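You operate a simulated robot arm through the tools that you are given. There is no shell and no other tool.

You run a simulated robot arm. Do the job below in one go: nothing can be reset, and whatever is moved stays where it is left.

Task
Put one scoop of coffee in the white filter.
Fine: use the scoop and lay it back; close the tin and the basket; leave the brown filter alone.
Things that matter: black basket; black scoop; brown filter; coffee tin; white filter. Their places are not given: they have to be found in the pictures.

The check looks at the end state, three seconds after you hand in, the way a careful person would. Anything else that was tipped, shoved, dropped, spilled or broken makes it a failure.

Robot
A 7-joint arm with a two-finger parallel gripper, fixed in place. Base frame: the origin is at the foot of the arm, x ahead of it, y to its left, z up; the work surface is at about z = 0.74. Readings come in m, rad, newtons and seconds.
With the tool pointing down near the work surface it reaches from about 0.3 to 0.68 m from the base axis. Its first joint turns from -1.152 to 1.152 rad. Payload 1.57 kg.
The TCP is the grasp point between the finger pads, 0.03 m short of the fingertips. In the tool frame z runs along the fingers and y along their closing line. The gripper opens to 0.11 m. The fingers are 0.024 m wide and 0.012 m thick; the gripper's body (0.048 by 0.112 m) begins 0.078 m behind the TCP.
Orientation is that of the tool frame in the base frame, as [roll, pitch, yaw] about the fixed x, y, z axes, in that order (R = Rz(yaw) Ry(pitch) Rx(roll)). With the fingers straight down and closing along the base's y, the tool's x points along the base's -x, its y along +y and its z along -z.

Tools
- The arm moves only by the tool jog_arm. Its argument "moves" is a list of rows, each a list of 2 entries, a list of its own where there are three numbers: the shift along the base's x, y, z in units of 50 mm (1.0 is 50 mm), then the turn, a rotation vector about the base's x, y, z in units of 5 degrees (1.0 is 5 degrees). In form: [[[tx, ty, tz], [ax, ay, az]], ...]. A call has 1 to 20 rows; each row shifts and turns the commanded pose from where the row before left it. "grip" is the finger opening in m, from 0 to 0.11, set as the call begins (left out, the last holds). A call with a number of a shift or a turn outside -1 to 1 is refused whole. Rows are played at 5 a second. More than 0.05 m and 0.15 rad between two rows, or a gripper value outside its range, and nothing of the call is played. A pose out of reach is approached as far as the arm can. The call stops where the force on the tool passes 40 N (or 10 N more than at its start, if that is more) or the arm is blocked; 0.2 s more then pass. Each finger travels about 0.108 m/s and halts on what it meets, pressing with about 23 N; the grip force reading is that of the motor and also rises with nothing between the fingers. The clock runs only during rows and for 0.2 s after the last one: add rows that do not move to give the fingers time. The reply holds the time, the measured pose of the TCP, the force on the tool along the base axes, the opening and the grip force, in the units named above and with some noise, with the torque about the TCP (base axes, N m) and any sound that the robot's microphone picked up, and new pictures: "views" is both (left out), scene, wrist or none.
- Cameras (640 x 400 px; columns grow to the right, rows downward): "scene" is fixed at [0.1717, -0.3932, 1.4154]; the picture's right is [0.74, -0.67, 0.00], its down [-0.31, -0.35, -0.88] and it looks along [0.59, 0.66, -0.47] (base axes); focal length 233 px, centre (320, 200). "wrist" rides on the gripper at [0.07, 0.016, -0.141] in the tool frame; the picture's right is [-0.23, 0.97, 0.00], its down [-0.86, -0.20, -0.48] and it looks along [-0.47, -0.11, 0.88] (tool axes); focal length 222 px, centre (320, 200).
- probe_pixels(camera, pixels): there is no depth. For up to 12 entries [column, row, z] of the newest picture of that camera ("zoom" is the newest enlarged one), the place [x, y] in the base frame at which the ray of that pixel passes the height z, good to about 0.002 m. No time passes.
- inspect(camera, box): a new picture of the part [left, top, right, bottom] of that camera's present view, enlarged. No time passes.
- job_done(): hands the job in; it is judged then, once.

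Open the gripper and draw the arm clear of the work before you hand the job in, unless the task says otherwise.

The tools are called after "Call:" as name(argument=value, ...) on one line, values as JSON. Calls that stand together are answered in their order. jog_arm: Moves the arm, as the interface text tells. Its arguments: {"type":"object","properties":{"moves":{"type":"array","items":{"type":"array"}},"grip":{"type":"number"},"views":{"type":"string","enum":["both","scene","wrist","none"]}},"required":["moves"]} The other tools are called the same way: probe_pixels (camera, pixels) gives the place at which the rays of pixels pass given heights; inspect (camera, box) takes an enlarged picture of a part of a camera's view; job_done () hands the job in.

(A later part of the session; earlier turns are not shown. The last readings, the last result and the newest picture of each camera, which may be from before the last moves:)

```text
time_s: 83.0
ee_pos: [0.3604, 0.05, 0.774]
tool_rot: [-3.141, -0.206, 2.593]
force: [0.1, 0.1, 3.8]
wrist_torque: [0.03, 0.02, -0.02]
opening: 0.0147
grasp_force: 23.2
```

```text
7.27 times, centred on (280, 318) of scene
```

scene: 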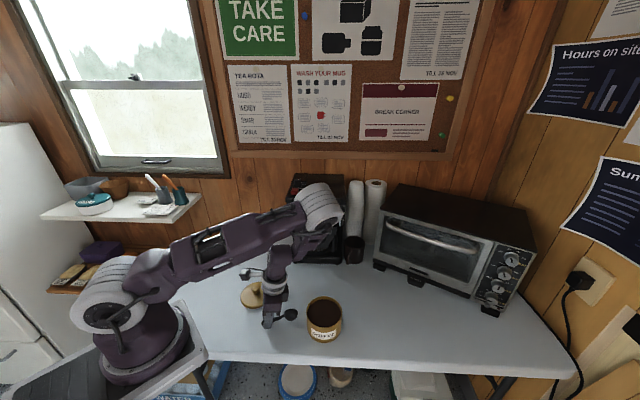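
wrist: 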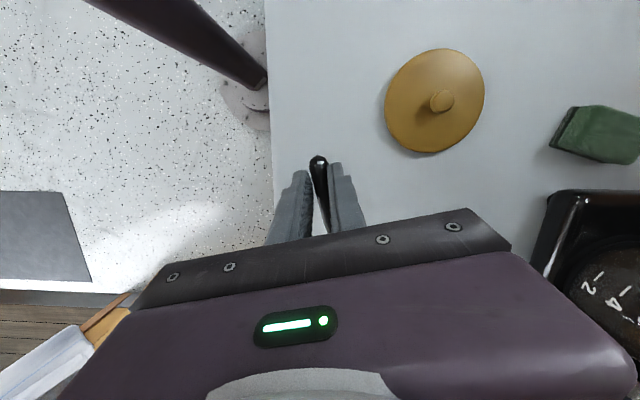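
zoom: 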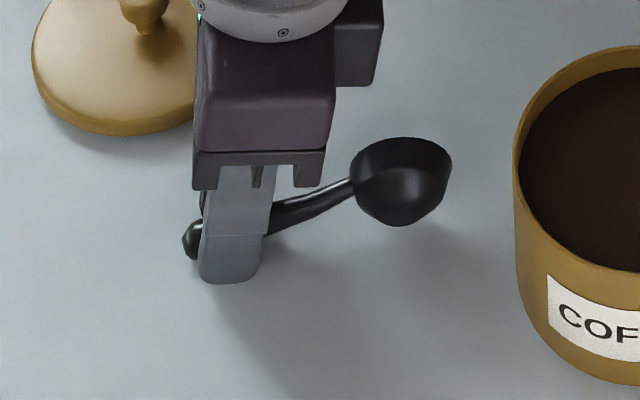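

Light contact (3.8 N). I open slightly to release the scoop and look at how it settles.

Call:
jog_arm(moves=[[[0, 0, 0], [0, 0, 0]], [[0, 0, 0], [0, 0, 0]], [[0, 0, 0], [0, 0, 0]]], grip=0.022, views="both")

Call:
inspect(camera="scene", box=[240, 290, 320, 345])

Call:
inspect(camera="wrist", box=[250, 120, 400, 240])

```text
time_s: 83.8
ee_pos: [0.3601, 0.0503, 0.7739]
tool_rot: [3.141, -0.204, 2.593]
force: [0.2, 0.2, -0.3]
wrist_torque: [0.02, 0.01, -0.04]
opening: 0.0221
grasp_force: 0.0
```

scene: 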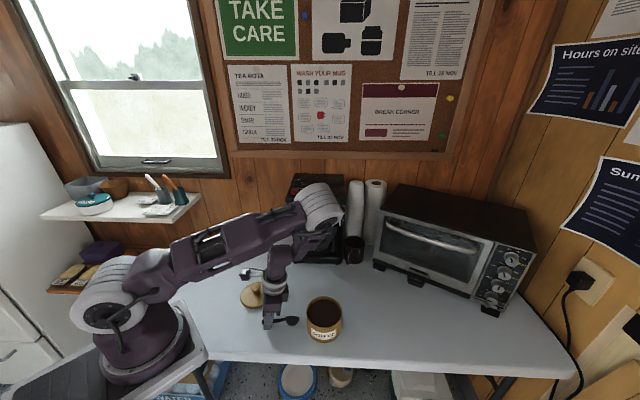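
wrist: 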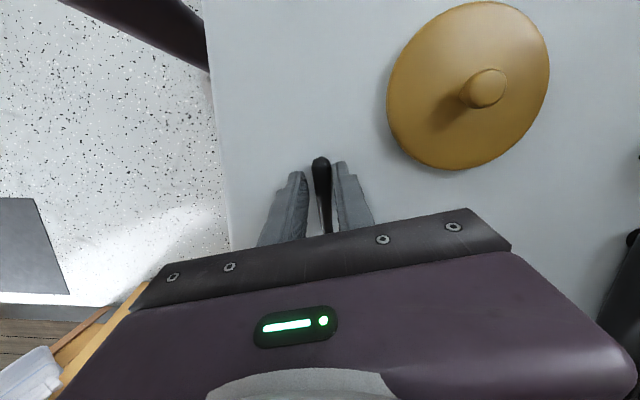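

```text
7.27 times, centred on (280, 318) of scene
```

zoom: 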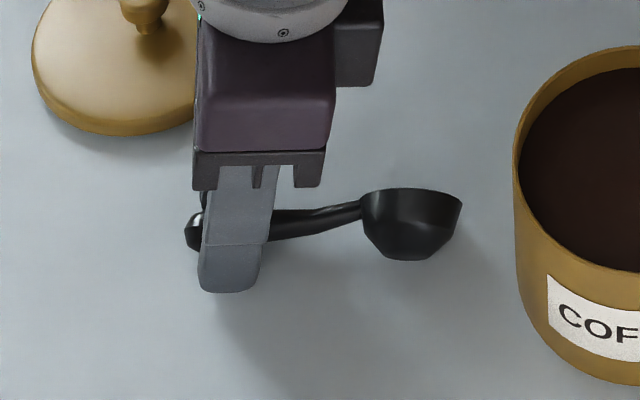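

```text
3.33 times, centred on (325, 180) of wrist
```

zoom: 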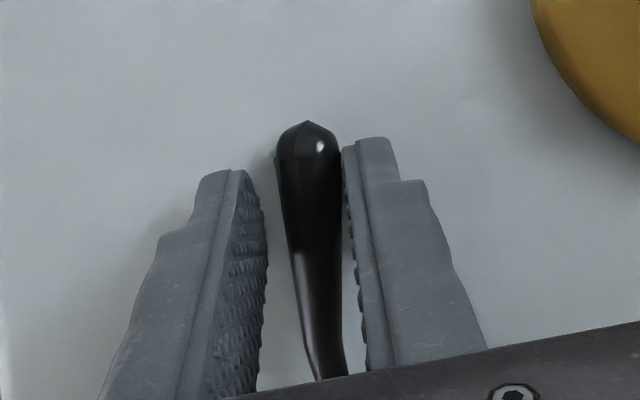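

On release the scoop already rolled partway back toward upright (rim now edge-on to the camera). I open a bit more so the handle is completely free and look again.

Call:
jog_arm(moves=[[[0, 0, 0], [0, 0, 0]], [[0, 0, 0], [0, 0, 0]], [[0, 0, 0.1], [0, 0, 0]], [[0, 0, 0], [0, 0, 0]]], grip=0.04, views="scene")

Call:
inspect(camera="scene", box=[240, 290, 320, 345])

```text
time_s: 84.8
ee_pos: [0.3597, 0.0494, 0.7788]
tool_rot: [3.139, -0.207, 2.594]
force: [-0.6, 0.6, 1.1]
wrist_torque: [0.01, -0.03, 0.03]
opening: 0.0403
grasp_force: 0.1
```

scene: 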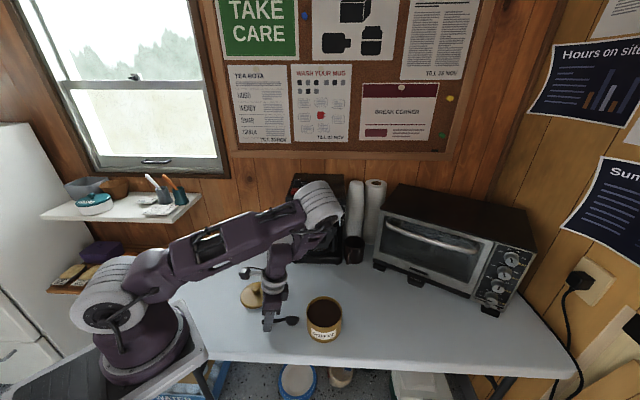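

```text
7.27 times, centred on (280, 318) of scene
```

zoom: 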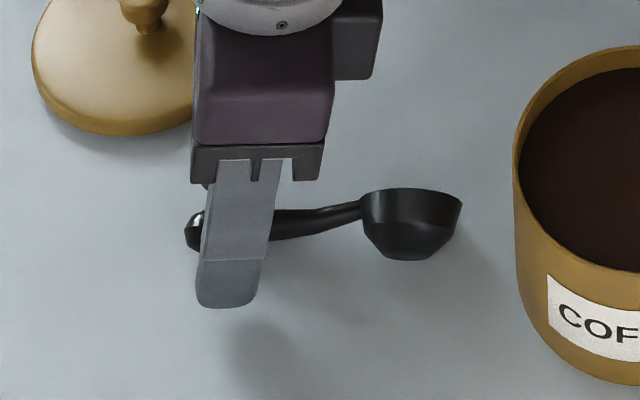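

The scoop rests stably with its opening leaning left by about 50°. I rise clear, straighten the tool, and look from above to locate it before nudging its high rim edge down to right it.

Call:
jog_arm(moves=[[[0, 0, 0.4], [0, 0, 0]], [[0, 0, 0.8], [0, 0, 0]], [[0, 0, 0.8], [-0.417, -0.683, 0]], [[0, 0, 0.6], [-0.417, -0.683, 0]], [[0, 0, 0], [-0.417, -0.683, 0]], [[0, 0, 0], [0, 0, 0]]], views="both")

Call:
inspect(camera="wrist", box=[240, 90, 400, 230])

Call:
inspect(camera="scene", box=[250, 295, 310, 340])

```text
time_s: 86.2
ee_pos: [0.3627, 0.0481, 0.9079]
tool_rot: [3.139, 0.003, 2.594]
force: [-0.7, 0.7, 0.4]
wrist_torque: [-0.03, 0.01, 0.01]
opening: 0.0399
grasp_force: 0.1
```

scene: 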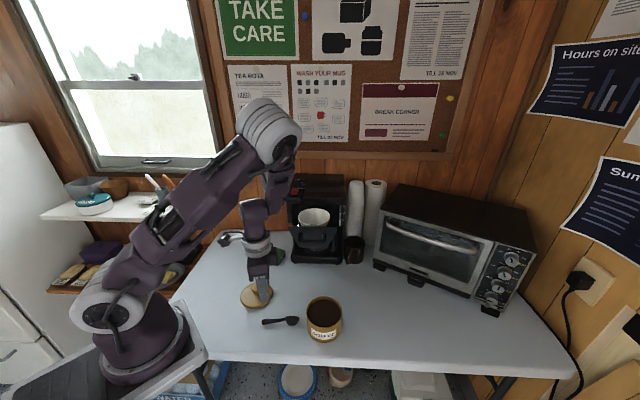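
wrist: 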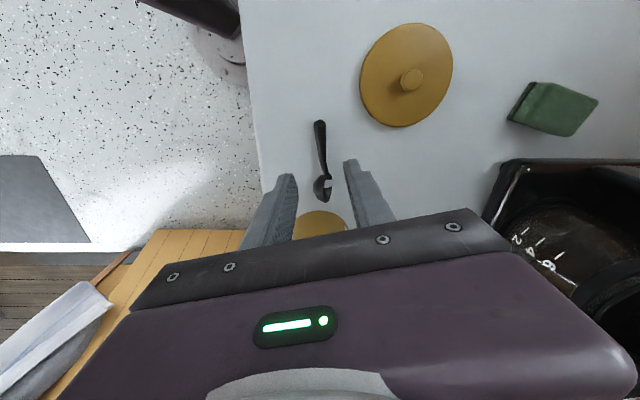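

```text
2.86 times, centred on (320, 160) of wrist
```

zoom: 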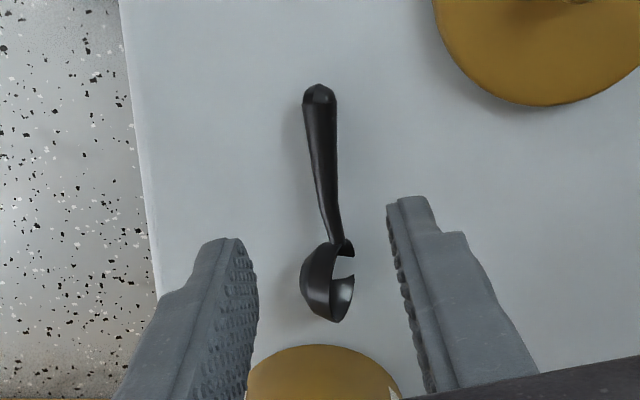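

```text
8.89 times, centred on (280, 318) of scene
```

zoom: 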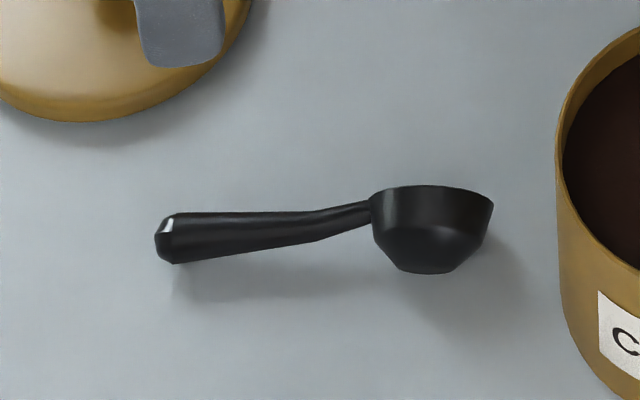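

I zoom in tightly on the bowl from the wrist camera to read its roll.

Call:
inspect(camera="wrist", box=[300, 115, 350, 210])

Call:
inspect(camera="wrist", box=[308, 165, 340, 207])

Call:
inspect(camera="scene", box=[275, 308, 303, 328])

```text
4.21 times, centred on (325, 162) of wrist
```

zoom: 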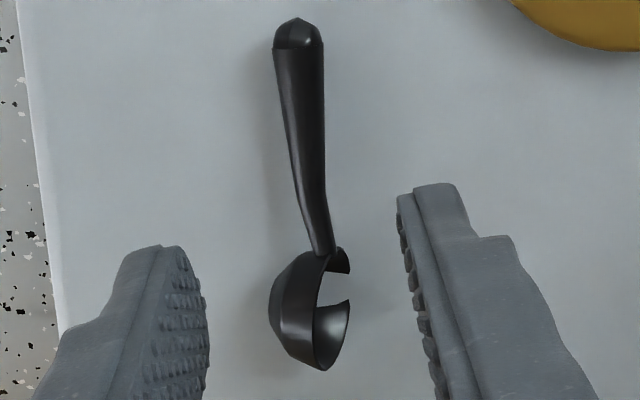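

```text
9.52 times, centred on (324, 186) of wrist
```

zoom: 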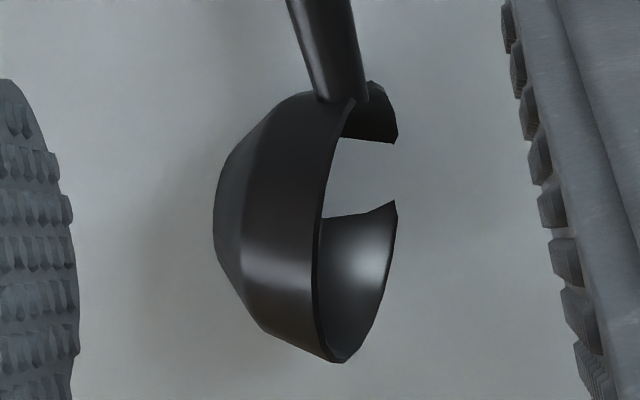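

```text
16.00 times, centred on (289, 318) of scene
```

zoom: 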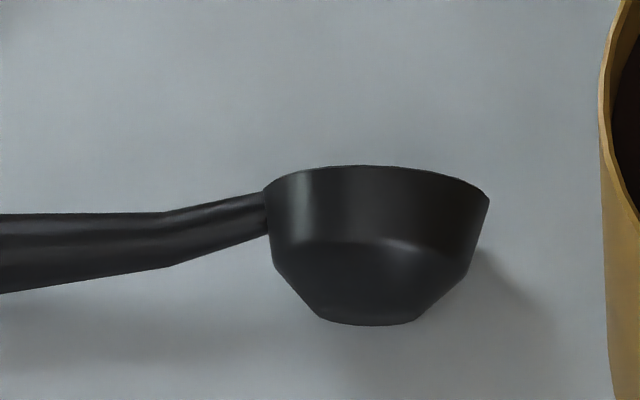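

The bowl lies on its side wall with the opening facing left. I probe its rim top, rim centre, neck and handle end.

Call:
probe_pixels(camera="wrist", pixels=[[323.8, 188.6, 0.782], [326.7, 189, 0.762], [319.5, 122.8, 0.75], [325.5, 173.9, 0.76], [314, 187, 0.76], [325.7, 203, 0.762], [327.5, 175, 0.762]])

Call:
probe_pixels(camera="scene", pixels=[[291, 316.5, 0.782], [291.5, 325.5, 0.745], [264, 322, 0.75], [285.5, 318.5, 0.76]])

```text
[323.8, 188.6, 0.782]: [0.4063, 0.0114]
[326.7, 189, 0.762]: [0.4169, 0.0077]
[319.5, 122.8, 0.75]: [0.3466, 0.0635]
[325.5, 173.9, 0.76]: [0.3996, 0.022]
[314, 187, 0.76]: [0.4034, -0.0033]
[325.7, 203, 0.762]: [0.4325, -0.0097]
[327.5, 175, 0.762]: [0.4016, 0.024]
```

```text
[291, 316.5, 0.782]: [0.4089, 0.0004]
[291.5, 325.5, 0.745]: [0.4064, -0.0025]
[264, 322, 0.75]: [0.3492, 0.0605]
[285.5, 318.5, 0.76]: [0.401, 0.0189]
```

Bowl rim centre ≈(0.417,0.008), rim top ≈(0.410,0.005,0.78), handle heading ≈-38°. I close the fingers, align, and descend just left of the opening at (0.434,0.033) to push the rim top to the right.

Call:
jog_arm(moves=[[[0.35, -0.08, 0], [0, 0, -0.65]], [[0.35, -0.08, 0], [0, 0, -0.65]], [[0.35, -0.08, 0], [0, 0, 0]], [[0.37, -0.06, 0], [0, 0, 0]], [[0, 0, -0.7], [0, 0, 0]], [[0, 0, -0.7], [0, 0, 0]], [[0, 0, 0], [0, 0, 0]]], grip=0.0, views="both")

Call:
inspect(camera="scene", box=[250, 285, 330, 340])

Call:
inspect(camera="wrist", box=[250, 90, 410, 230])

```text
time_s: 87.8
ee_pos: [0.4341, 0.0312, 0.8381]
tool_rot: [3.14, 0.003, 2.478]
force: [-0.3, -0.7, 0.8]
wrist_torque: [0.01, 0.0, 0.01]
opening: 0.0
grasp_force: 21.4
```

scene: 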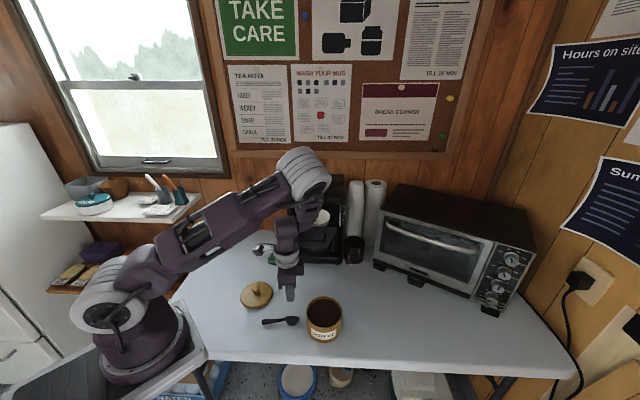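
wrist: 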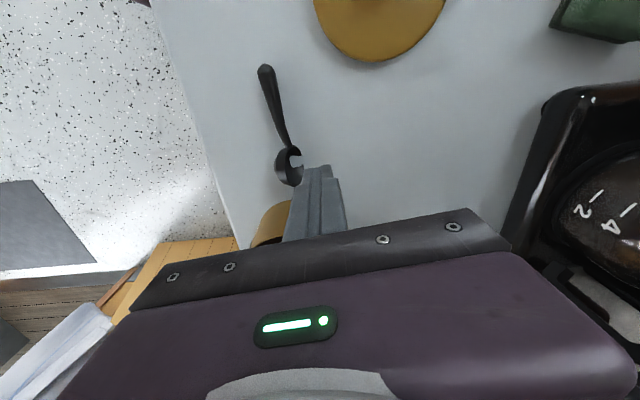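

```text
7.27 times, centred on (290, 312) of scene
```

zoom: 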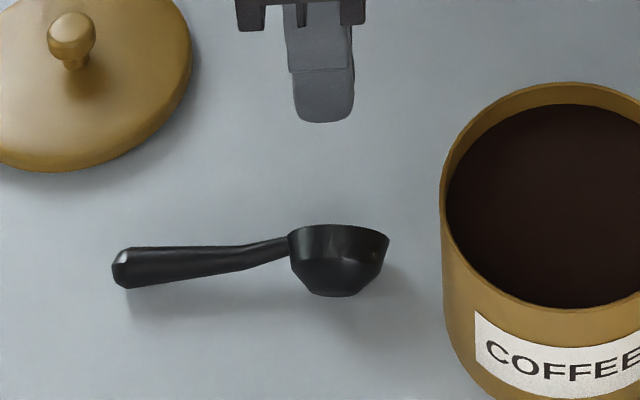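

```text
2.86 times, centred on (330, 160) of wrist
```

zoom: 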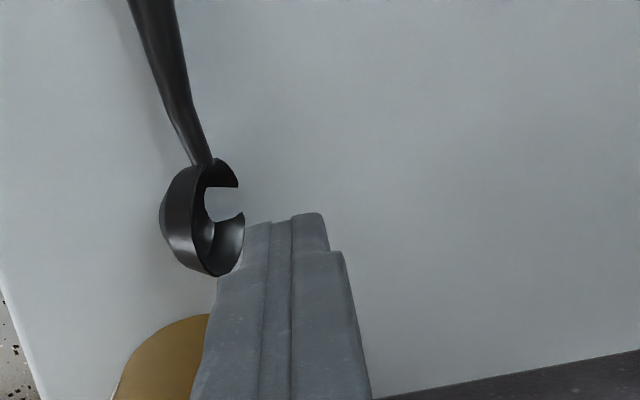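

The closed fingers are centred on the opening side, about 2 cm clear. Descending to tip height ≈0.767 and then pushing right in small steps.

Call:
jog_arm(moves=[[[0, 0, -0.4], [0, 0, 0]], [[0, 0, -0.42], [0, 0, 0]], [[-0.123, -0.158, 0], [0, 0, 0]], [[-0.123, -0.158, 0], [0, 0, 0]], [[0, 0, 0], [0, 0, 0]]], views="both")

Call:
inspect(camera="wrist", box=[250, 90, 410, 230])

Call:
inspect(camera="scene", box=[250, 285, 330, 340])

```text
time_s: 89.0
ee_pos: [0.417, 0.019, 0.7972]
tool_rot: [3.14, 0.004, 2.479]
force: [-0.8, -0.2, 0.0]
wrist_torque: [0.0, 0.0, -0.01]
opening: 0.0001
grasp_force: 21.4
```

scene: 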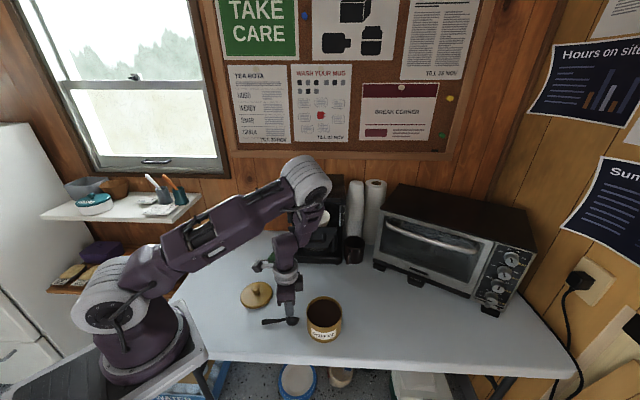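
wrist: 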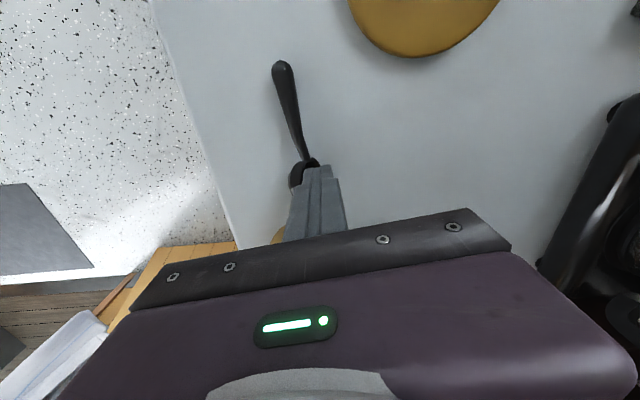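

```text
2.86 times, centred on (330, 160) of wrist
```

zoom: 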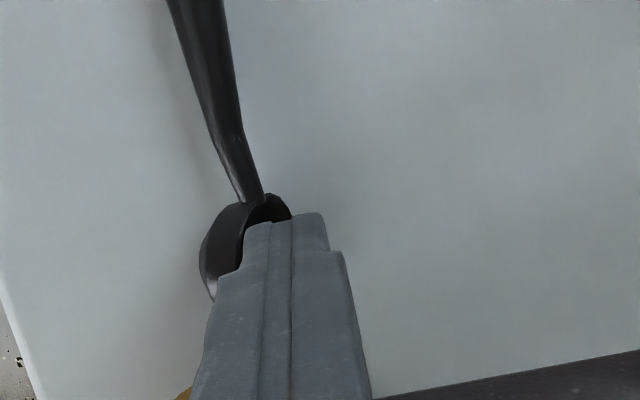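

```text
7.27 times, centred on (290, 312) of scene
```

zoom: 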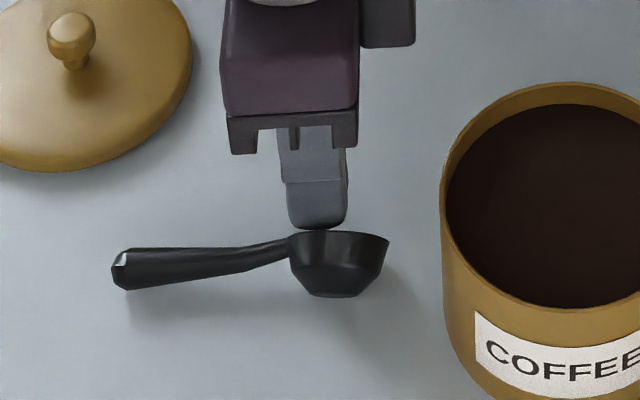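

The finger face has just reached the rim top. I keep pushing right, 15 mm in 5 mm rows.

Call:
jog_arm(moves=[[[-0.0616, -0.0788, 0], [0, 0, 0]], [[-0.0616, -0.0788, 0], [0, 0, 0]], [[-0.0616, -0.0788, 0], [0, 0, 0]], [[0, 0, 0], [0, 0, 0]]], views="both")

Call:
inspect(camera="scene", box=[250, 285, 330, 340])

Call:
inspect(camera="wrist", box=[250, 90, 410, 230])

```text
time_s: 90.0
ee_pos: [0.4092, 0.0077, 0.7993]
tool_rot: [3.139, 0.003, 2.481]
force: [-0.5, 0.2, -0.6]
wrist_torque: [0.01, 0.03, -0.01]
opening: 0.0
grasp_force: 21.3
```

scene: 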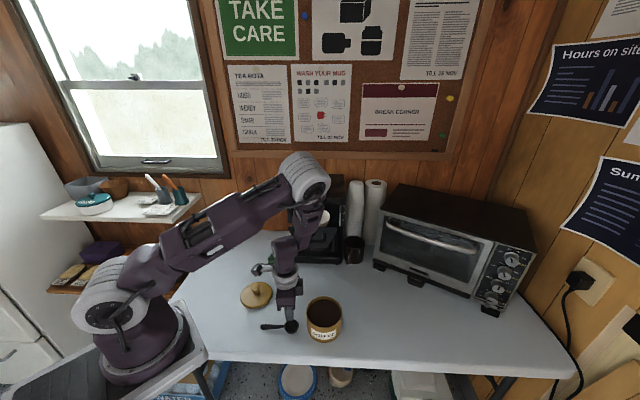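
wrist: 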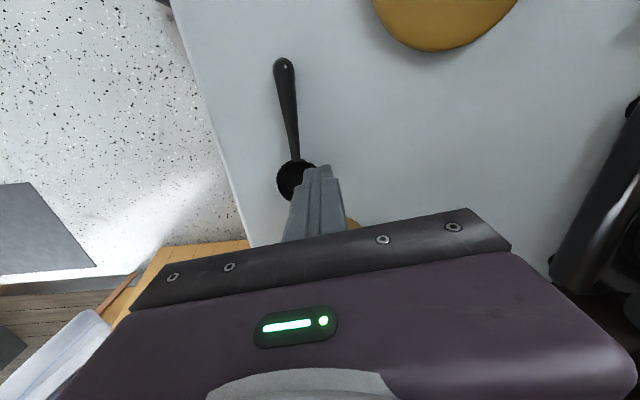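

```text
7.27 times, centred on (290, 312) of scene
```

zoom: 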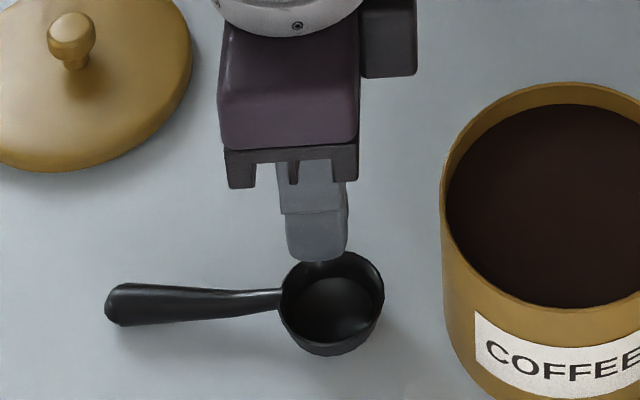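

```text
2.86 times, centred on (330, 160) of wrist
```

zoom: 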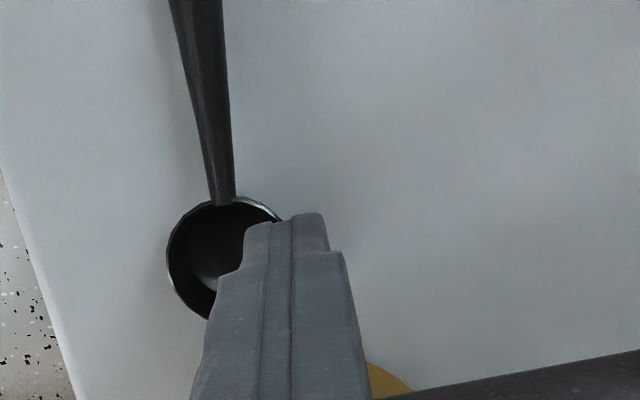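

The scoop is now upright, open side up. I rise straight up and measure where it lies relative to its original spot.

Call:
jog_arm(moves=[[[0, 0, 0.5], [0, 0, 0]], [[0, 0, 0.8], [0, 0, 0]], [[-0.3, 0.1, 0.8], [0, 0, 0.6]], [[-0.4, 0.1, 0.3], [0, 0, 0.7]], [[0, 0, 0], [0, 0, 0]]], grip=0.05, views="both")

Call:
inspect(camera="scene", box=[250, 295, 330, 345])

Call:
inspect(camera="wrist", box=[240, 90, 400, 230])

```text
time_s: 91.2
ee_pos: [0.3739, 0.0175, 0.92]
tool_rot: [3.141, 0.004, 2.596]
force: [-0.6, 0.2, -1.0]
wrist_torque: [0.02, -0.01, -0.01]
opening: 0.0503
grasp_force: 0.2
```

scene: 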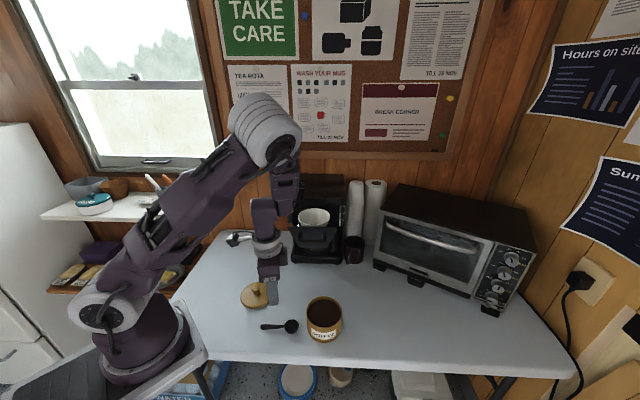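
wrist: 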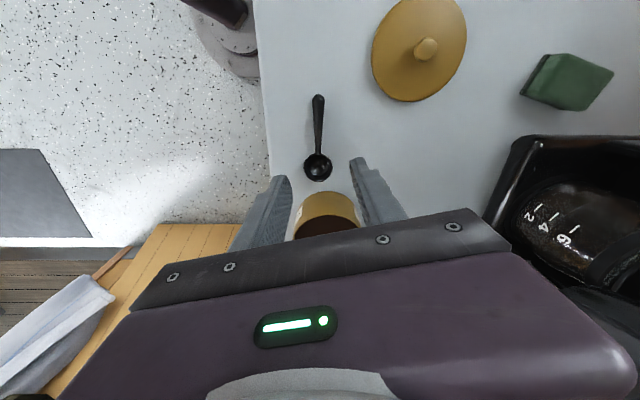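

```text
8.00 times, centred on (290, 320) of scene
```

zoom: 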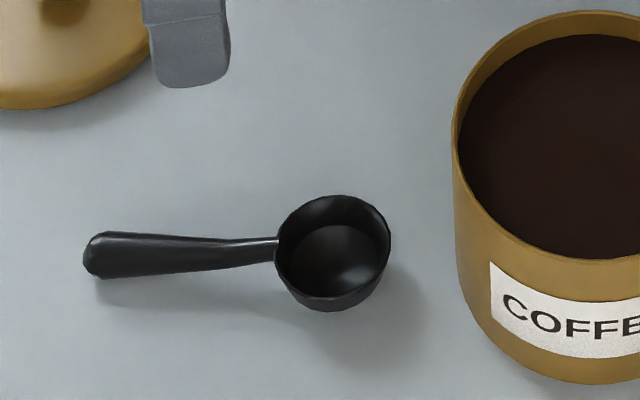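

```text
2.86 times, centred on (320, 160) of wrist
```

zoom: 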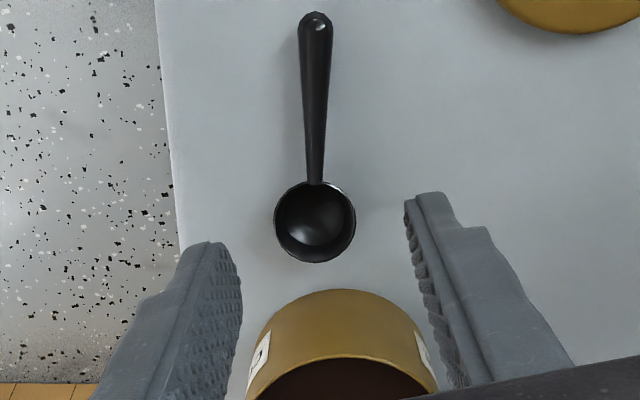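

Measuring the scoop's present pose.

Call:
probe_pixels(camera="wrist", pixels=[[318.3, 97, 0.75], [318.3, 167.7, 0.76], [317.5, 152, 0.759]])

Call:
probe_pixels(camera="scene", pixels=[[261.9, 326.9, 0.75], [291.9, 325.4, 0.76], [284.7, 324.5, 0.759]])

```text
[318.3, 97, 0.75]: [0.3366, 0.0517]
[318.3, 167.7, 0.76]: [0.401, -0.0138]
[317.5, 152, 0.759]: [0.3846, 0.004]
```

```text
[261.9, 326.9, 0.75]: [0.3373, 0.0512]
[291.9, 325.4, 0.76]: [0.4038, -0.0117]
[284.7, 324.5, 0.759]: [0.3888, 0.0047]
```

The scoop lies upright within about 1 cm of its original spot, which is fine. Next the lid: I move above its knob near (0.380,0.169) and verify.

Call:
jog_arm(moves=[[[0.03, 0.75, 0], [0, 0, 0]], [[0.03, 0.75, 0], [0, 0, 0]], [[0.03, 0.75, -0.2], [0, 0, 0]], [[0.03, 0.75, -0.2], [0, 0, 0]], [[0, 0, 0], [0, 0, 0]]], views="both")

Call:
inspect(camera="wrist", box=[240, 90, 400, 230])

Call:
inspect(camera="scene", box=[210, 260, 310, 330])

```text
time_s: 92.4
ee_pos: [0.3799, 0.1701, 0.8995]
tool_rot: [3.14, 0.003, 2.594]
force: [-0.5, -0.9, 0.0]
wrist_torque: [-0.01, 0.0, 0.0]
opening: 0.05
grasp_force: 0.1
```

scene: 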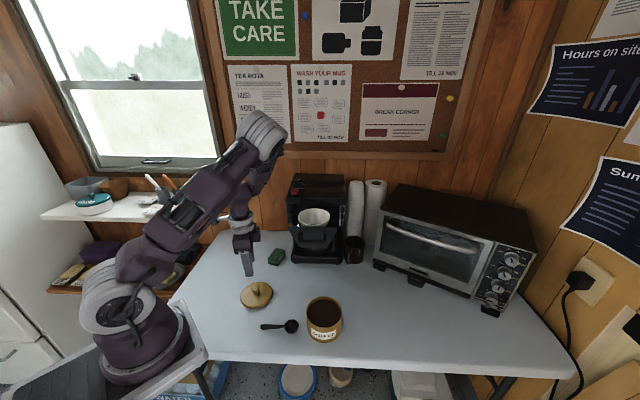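
wrist: 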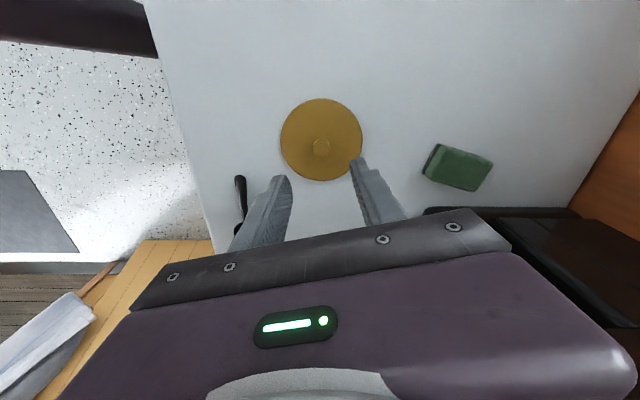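

```text
2.86 times, centred on (320, 160) of wrist
```

zoom: 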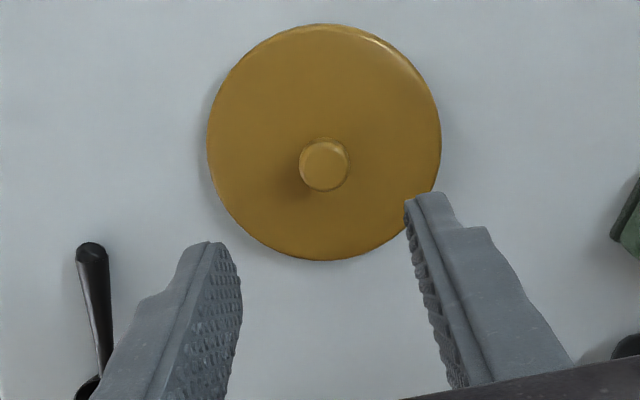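

```text
5.71 times, centred on (260, 295) of scene
```

zoom: 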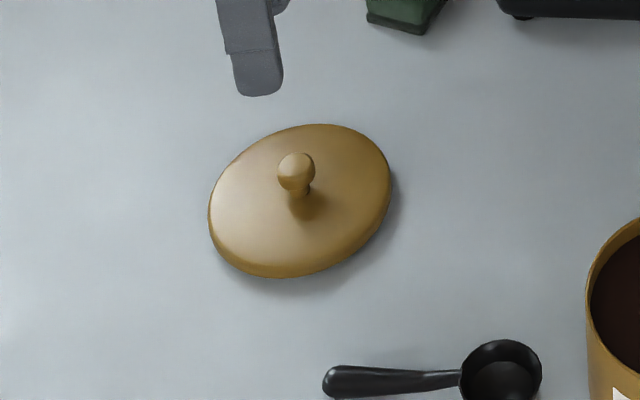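

Probing the knob top at wrist (321.7,147.8) at z≈0.777.

Call:
probe_pixels(camera="wrist", pixels=[[321.7, 147.8, 0.777], [321.7, 147.8, 0.77]])

Call:
probe_pixels(camera="scene", pixels=[[256, 288.3, 0.777], [256, 288.3, 0.77]])

```text
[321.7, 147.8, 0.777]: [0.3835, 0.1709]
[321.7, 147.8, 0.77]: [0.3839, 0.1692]
```

```text
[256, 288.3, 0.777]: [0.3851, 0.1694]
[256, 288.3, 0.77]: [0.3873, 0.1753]
```

Knob is at (0.384,0.170). I descend around it to z≈0.791 and close.

Call:
jog_arm(moves=[[[0.06, 0, -0.7], [0, 0, 0]], [[0, 0, -0.8], [0, 0, 0]], [[0, 0, -0.5], [0, 0, 0]], [[0, 0, -0.17], [0, 0, 0]], [[0, 0, 0], [0, 0, 0]]], views="none")

Call:
jog_arm(moves=[[[0, 0, 0], [0, 0, 0]], [[0, 0, 0], [0, 0, 0]], [[0, 0, 0], [0, 0, 0]]], grip=0.0, views="scene")

Call:
inspect(camera="scene", box=[210, 250, 310, 320])

```text
time_s: 93.6
ee_pos: [0.3828, 0.1674, 0.7891]
tool_rot: [3.139, 0.005, 2.594]
force: [-0.5, -0.6, -0.6]
wrist_torque: [0.01, -0.02, 0.01]
opening: 0.0501
grasp_force: 0.1
```

```text
time_s: 94.4
ee_pos: [0.3829, 0.1661, 0.7902]
tool_rot: [3.141, 0.002, 2.594]
force: [-0.6, 0.7, -0.1]
wrist_torque: [0.02, 0.01, -0.01]
opening: 0.0204
grasp_force: 23.4
```

scene: 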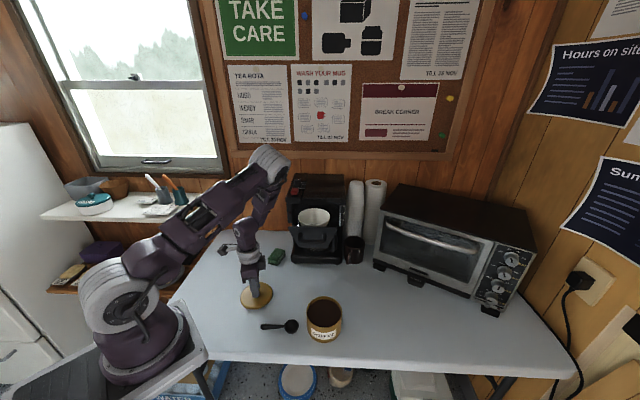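

```text
5.71 times, centred on (260, 285) of scene
```

zoom: 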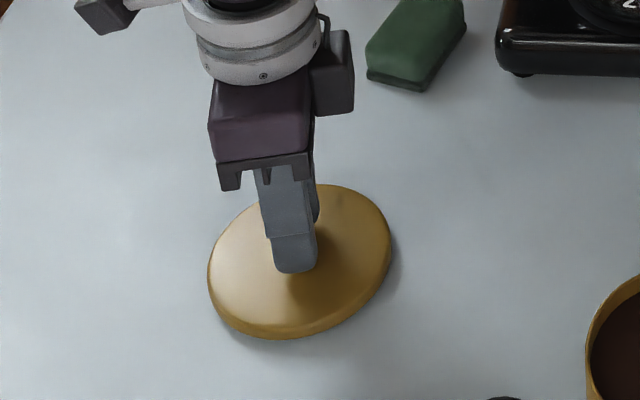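

Knob gripped (0.0204 m). I lift the lid, carry it back over to the tin at a safe height, and check alignment.

Call:
jog_arm(moves=[[[0, 0, 0.4], [0, 0, 0]], [[0, 0, 0.8], [0, 0, 0]], [[0, 0, 0.8], [0, 0, 0]], [[0, 0, 0.7], [0, 0, 0]], [[0, -0.8, 0], [0, 0, 0]], [[0, -0.8, 0], [0, 0, 0]], [[0, -0.8, 0], [0, 0, 0]], [[0.2, -0.8, 0], [0, 0, 0]], [[0.5, -0.8, 0], [0, 0, 0]], [[0.6, -0.6, 0], [0, 0, 0]], [[0.6, -0.1, 0], [0, 0, 0]], [[0, 0, 0], [0, 0, 0]]], views="both")

Call:
inspect(camera="scene", box=[270, 250, 390, 345])

Call:
inspect(camera="wrist", box=[230, 80, 410, 240])

```text
time_s: 97.0
ee_pos: [0.4792, -0.0683, 0.9272]
tool_rot: [3.14, 0.002, 2.593]
force: [-1.2, 0.5, -0.4]
wrist_torque: [0.0, 0.01, 0.0]
opening: 0.0202
grasp_force: 23.1
```

scene: 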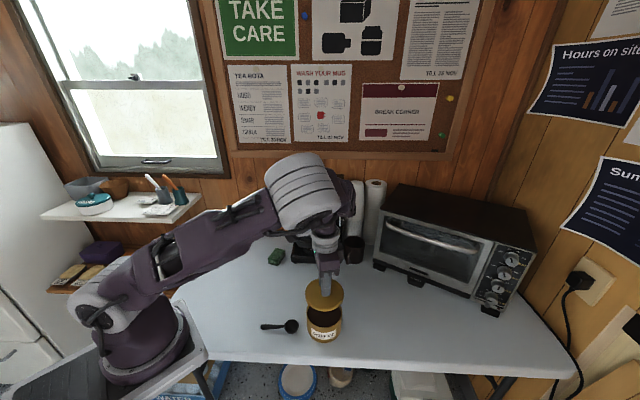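
wrist: 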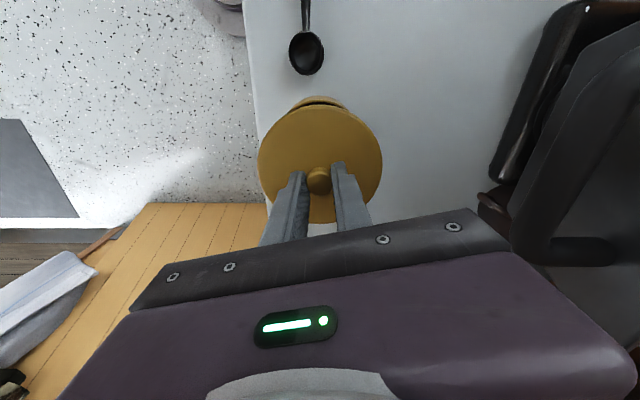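

```text
4.21 times, centred on (330, 298) of scene
```

zoom: 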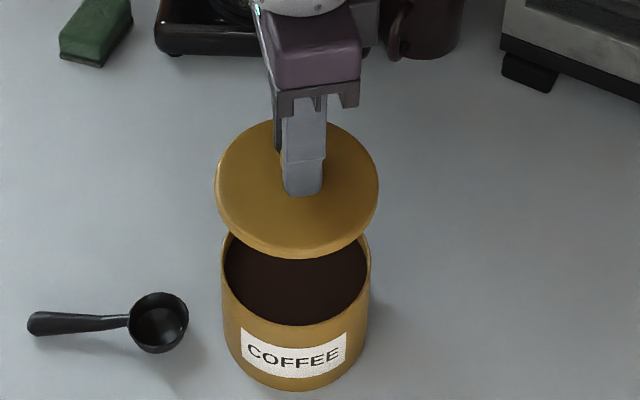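

```text
2.50 times, centred on (320, 160) of wrist
```

zoom: 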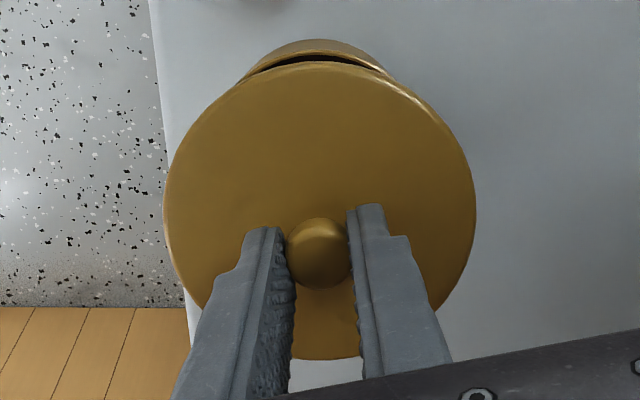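

The lid is centred over the tin within a couple of millimetres (TCP (0.479,-0.068)). I lower to just above the rim, then in small steps with force checks; seated height should be TCP z≈0.858.

Call:
jog_arm(moves=[[[-0.02, -0.01, -0.5], [0, 0, 0]], [[0, 0, -0.5], [0, 0, 0]], [[0, 0, 0], [0, 0, 0]]], views="scene")

Call:
inspect(camera="scene", box=[280, 270, 370, 345])

```text
time_s: 97.8
ee_pos: [0.4779, -0.068, 0.8767]
tool_rot: [3.141, 0.004, 2.595]
force: [0.9, 0.6, -0.4]
wrist_torque: [0.0, 0.01, 0.04]
opening: 0.0204
grasp_force: 22.8
```

scene: 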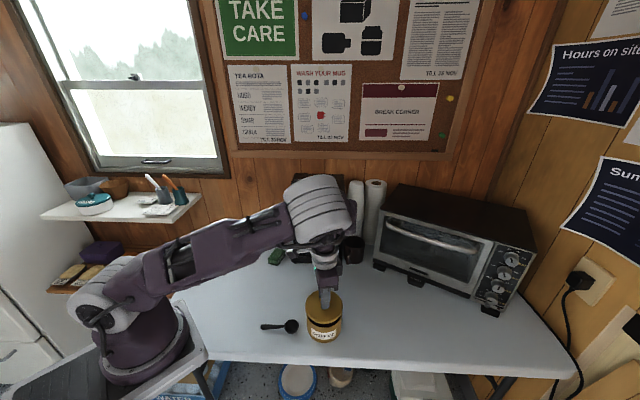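

```text
5.33 times, centred on (325, 308) of scene
```

zoom: 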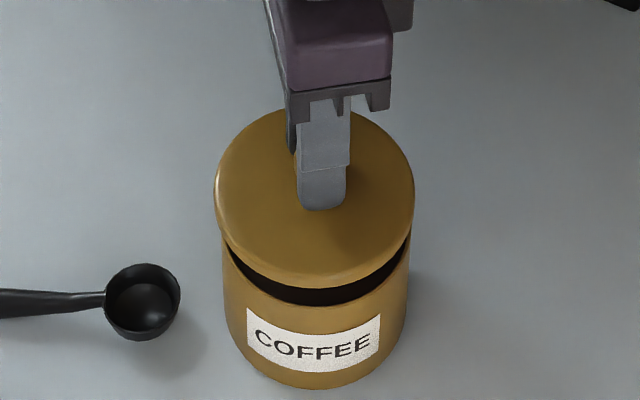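

Gap of about 2 cm left and laterally centred. Lowering 10 mm, then 3 mm steps.

Call:
jog_arm(moves=[[[0, 0, -0.2], [0, 0, 0]], [[0, 0, 0], [0, 0, 0]]], views="none")

Call:
jog_arm(moves=[[[0, 0, -0.06], [0, 0, 0]], [[0, 0, 0], [0, 0, 0]]], views="none")

Call:
jog_arm(moves=[[[0, 0, -0.06], [0, 0, 0]], [[0, 0, 0], [0, 0, 0]]], views="scene")

Call:
inspect(camera="scene", box=[280, 270, 370, 345])

```text
time_s: 98.4
ee_pos: [0.4785, -0.0674, 0.8659]
tool_rot: [3.14, 0.004, 2.595]
force: [-0.4, -1.1, 0.5]
wrist_torque: [0.0, 0.02, 0.0]
opening: 0.0202
grasp_force: 23.2
```

```text
time_s: 99.0
ee_pos: [0.4793, -0.0676, 0.8619]
tool_rot: [3.139, 0.003, 2.594]
force: [0.4, -0.2, 0.1]
wrist_torque: [0.01, 0.0, -0.04]
opening: 0.0204
grasp_force: 22.8
```

```text
time_s: 99.6
ee_pos: [0.4783, -0.0677, 0.86]
tool_rot: [3.14, 0.003, 2.592]
force: [2.2, -0.7, 1.1]
wrist_torque: [0.02, -0.08, -0.04]
opening: 0.0201
grasp_force: 22.5
```

scene: 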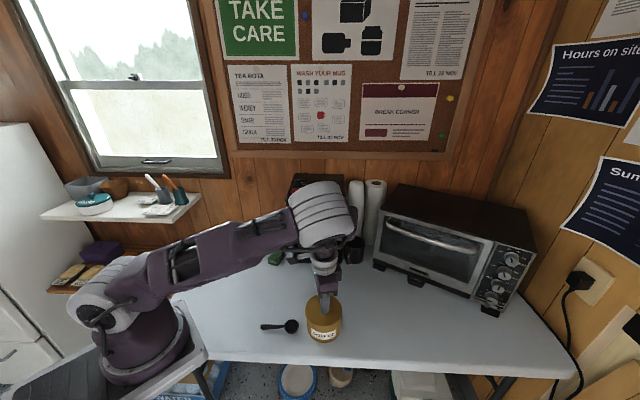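

```text
5.33 times, centred on (325, 308) of scene
```

zoom: 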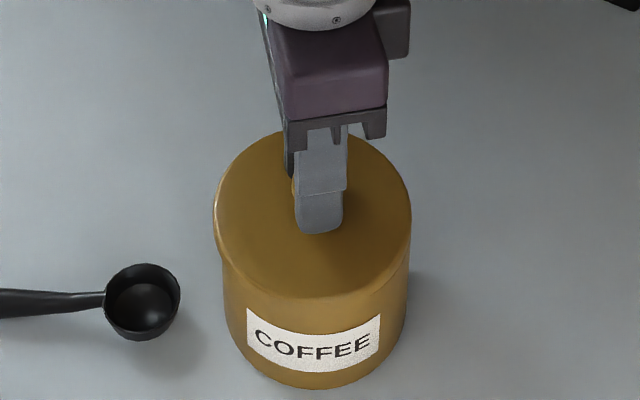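

Nearly seated; a 2 N side force and the image (lid ~1.5 mm to the image-left) suggest a small offset. I shift 1.5 mm toward (+x,-y) and continue down gently.

Call:
jog_arm(moves=[[[0.025, -0.02, 0], [0, 0, 0]], [[0, 0, -0.04], [0, 0, 0]], [[0, 0, 0], [0, 0, 0]]], views="none")

```text
time_s: 100.4
ee_pos: [0.4797, -0.0689, 0.8569]
tool_rot: [3.138, 0.006, 2.593]
force: [8.0, 1.7, 11.4]
wrist_torque: [0.09, -0.07, -0.07]
opening: 0.0204
grasp_force: 22.6
heard: snap
```

A snap and 11 N upward force at z≈0.857: the lid has seated. I release the knob and check the lid before lifting away.

Call:
jog_arm(moves=[[[0, 0, 0], [0, 0, 0]], [[0, 0, 0], [0, 0, 0]], [[0, 0, 0], [0, 0, 0]]], grip=0.05, views="scene")

Call:
inspect(camera="scene", box=[280, 270, 370, 345])

```text
time_s: 101.2
ee_pos: [0.4783, -0.0692, 0.8564]
tool_rot: [3.14, 0.004, 2.593]
force: [-0.7, -0.8, 0.4]
wrist_torque: [0.02, 0.02, 0.0]
opening: 0.0501
grasp_force: 0.1
```

scene: 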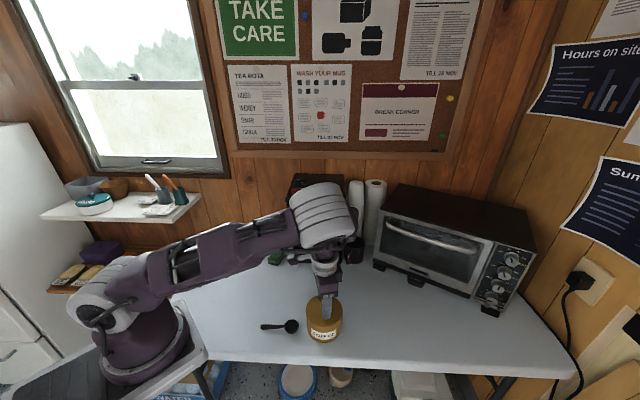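

```text
5.33 times, centred on (325, 308) of scene
```

zoom: 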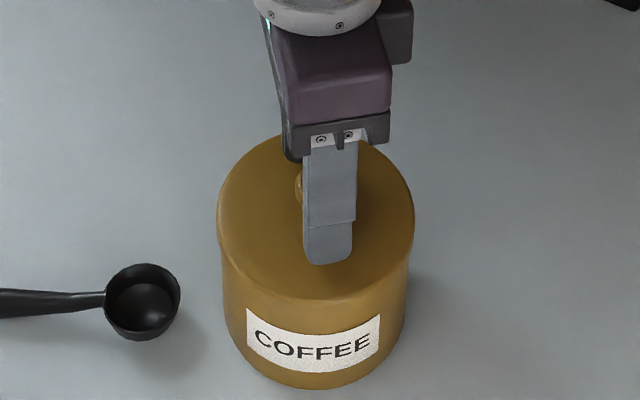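

The lid is seated and centred on the tin. I rise straight up and inspect it.

Call:
jog_arm(moves=[[[0, 0, 0.4], [0, 0, 0]], [[0, 0, 0.8], [0, 0, 0]], [[0, 0, 0.8], [0, 0, 0]], [[0, 0, 0.8], [0, 0, 0]], [[0, 0, 0.6], [0, 0, 0]], [[0, 0, 0], [0, 0, 0]]], views="both")

Call:
inspect(camera="scene", box=[280, 270, 370, 345])

Call:
inspect(camera="scene", box=[280, 160, 370, 270])

```text
time_s: 102.6
ee_pos: [0.4759, -0.0693, 1.0278]
tool_rot: [3.141, 0.004, 2.595]
force: [-0.3, 0.0, 0.4]
wrist_torque: [-0.01, 0.02, 0.0]
opening: 0.0503
grasp_force: 0.1
```

scene: 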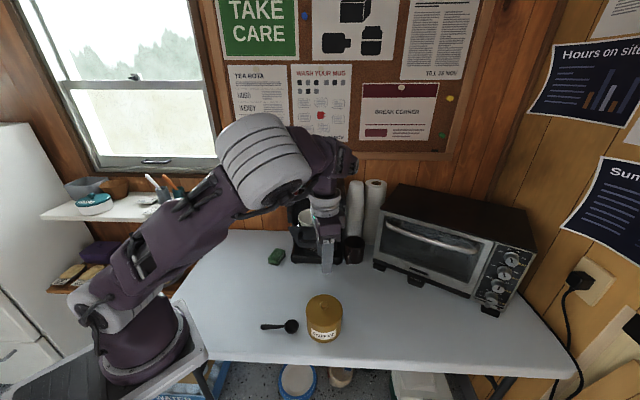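
wrist: 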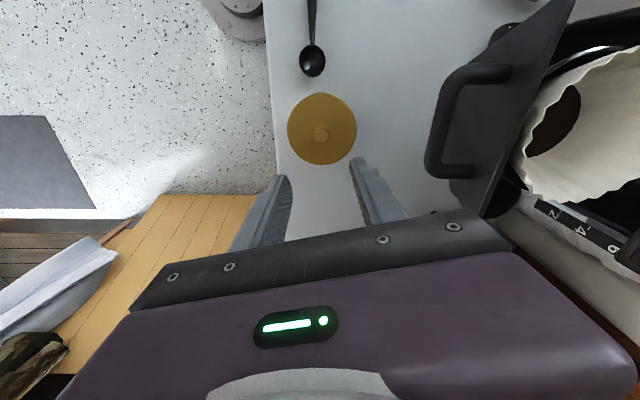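

```text
5.33 times, centred on (325, 308) of scene
```

zoom: 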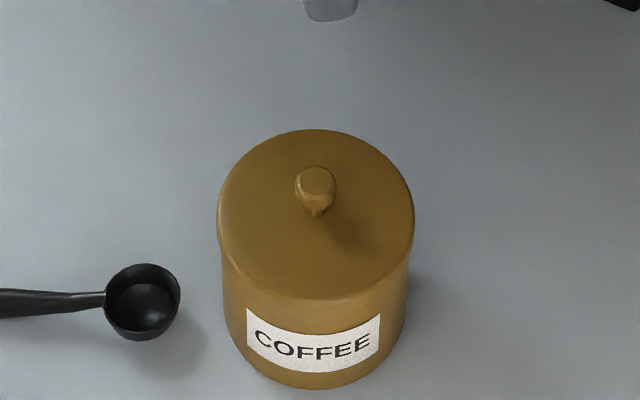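

```text
3.64 times, centred on (325, 215) of scene
```

zoom: 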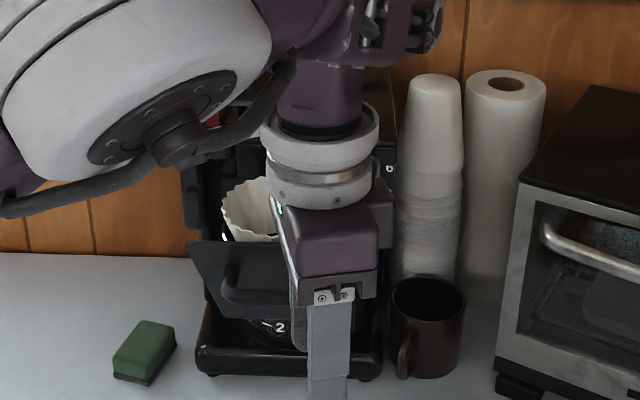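

Tin is closed and tidy. Now the basket: its handle bar is centred near (0.509,0.018,1.00) and must be pushed along about (0.70,0.714). I rise, narrow the fingers, and yaw about +77° so the finger edges face the panel.

Call:
jog_arm(moves=[[[-0.3, 0, 0.6], [0, 0, 0]], [[-0.3, 0, 0.6], [0, 0, 0]], [[0, 0, 0.3], [0, 0, 0.9]], [[0, 0, 0], [0, 0, 1]], [[0, 0, 0], [0, 0, 1]], [[0, 0, 0], [0, 0, 1]], [[0, 0, 0], [0, 0, 1]], [[0, 0, 0], [0, 0, 1]], [[0, 0, 0], [0, 0, 1]], [[0, 0, 0], [0, 0, 1]], [[0, 0, 0], [0, 0, 0]]], grip=0.03, views="both")

```text
time_s: 105.0
ee_pos: [0.4481, -0.0685, 1.1019]
tool_rot: [3.138, 0.003, -2.999]
force: [0.3, -0.4, 0.4]
wrist_torque: [0.01, 0.02, -0.03]
opening: 0.0299
grasp_force: 0.0
```

scene: 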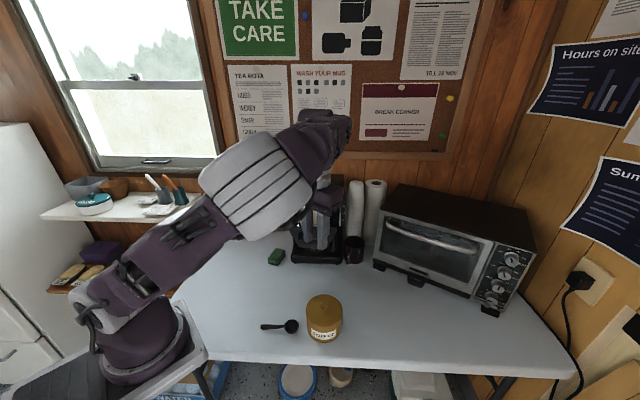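
wrist: 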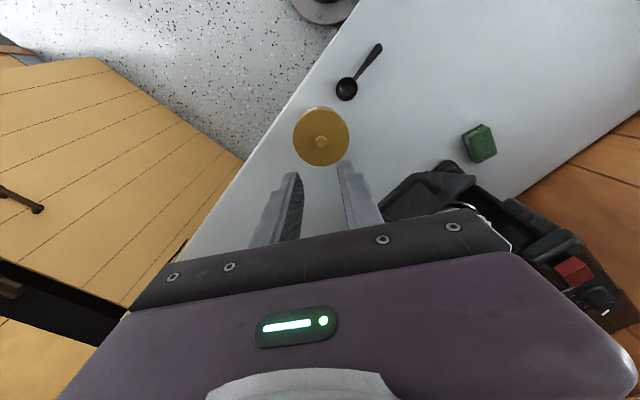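

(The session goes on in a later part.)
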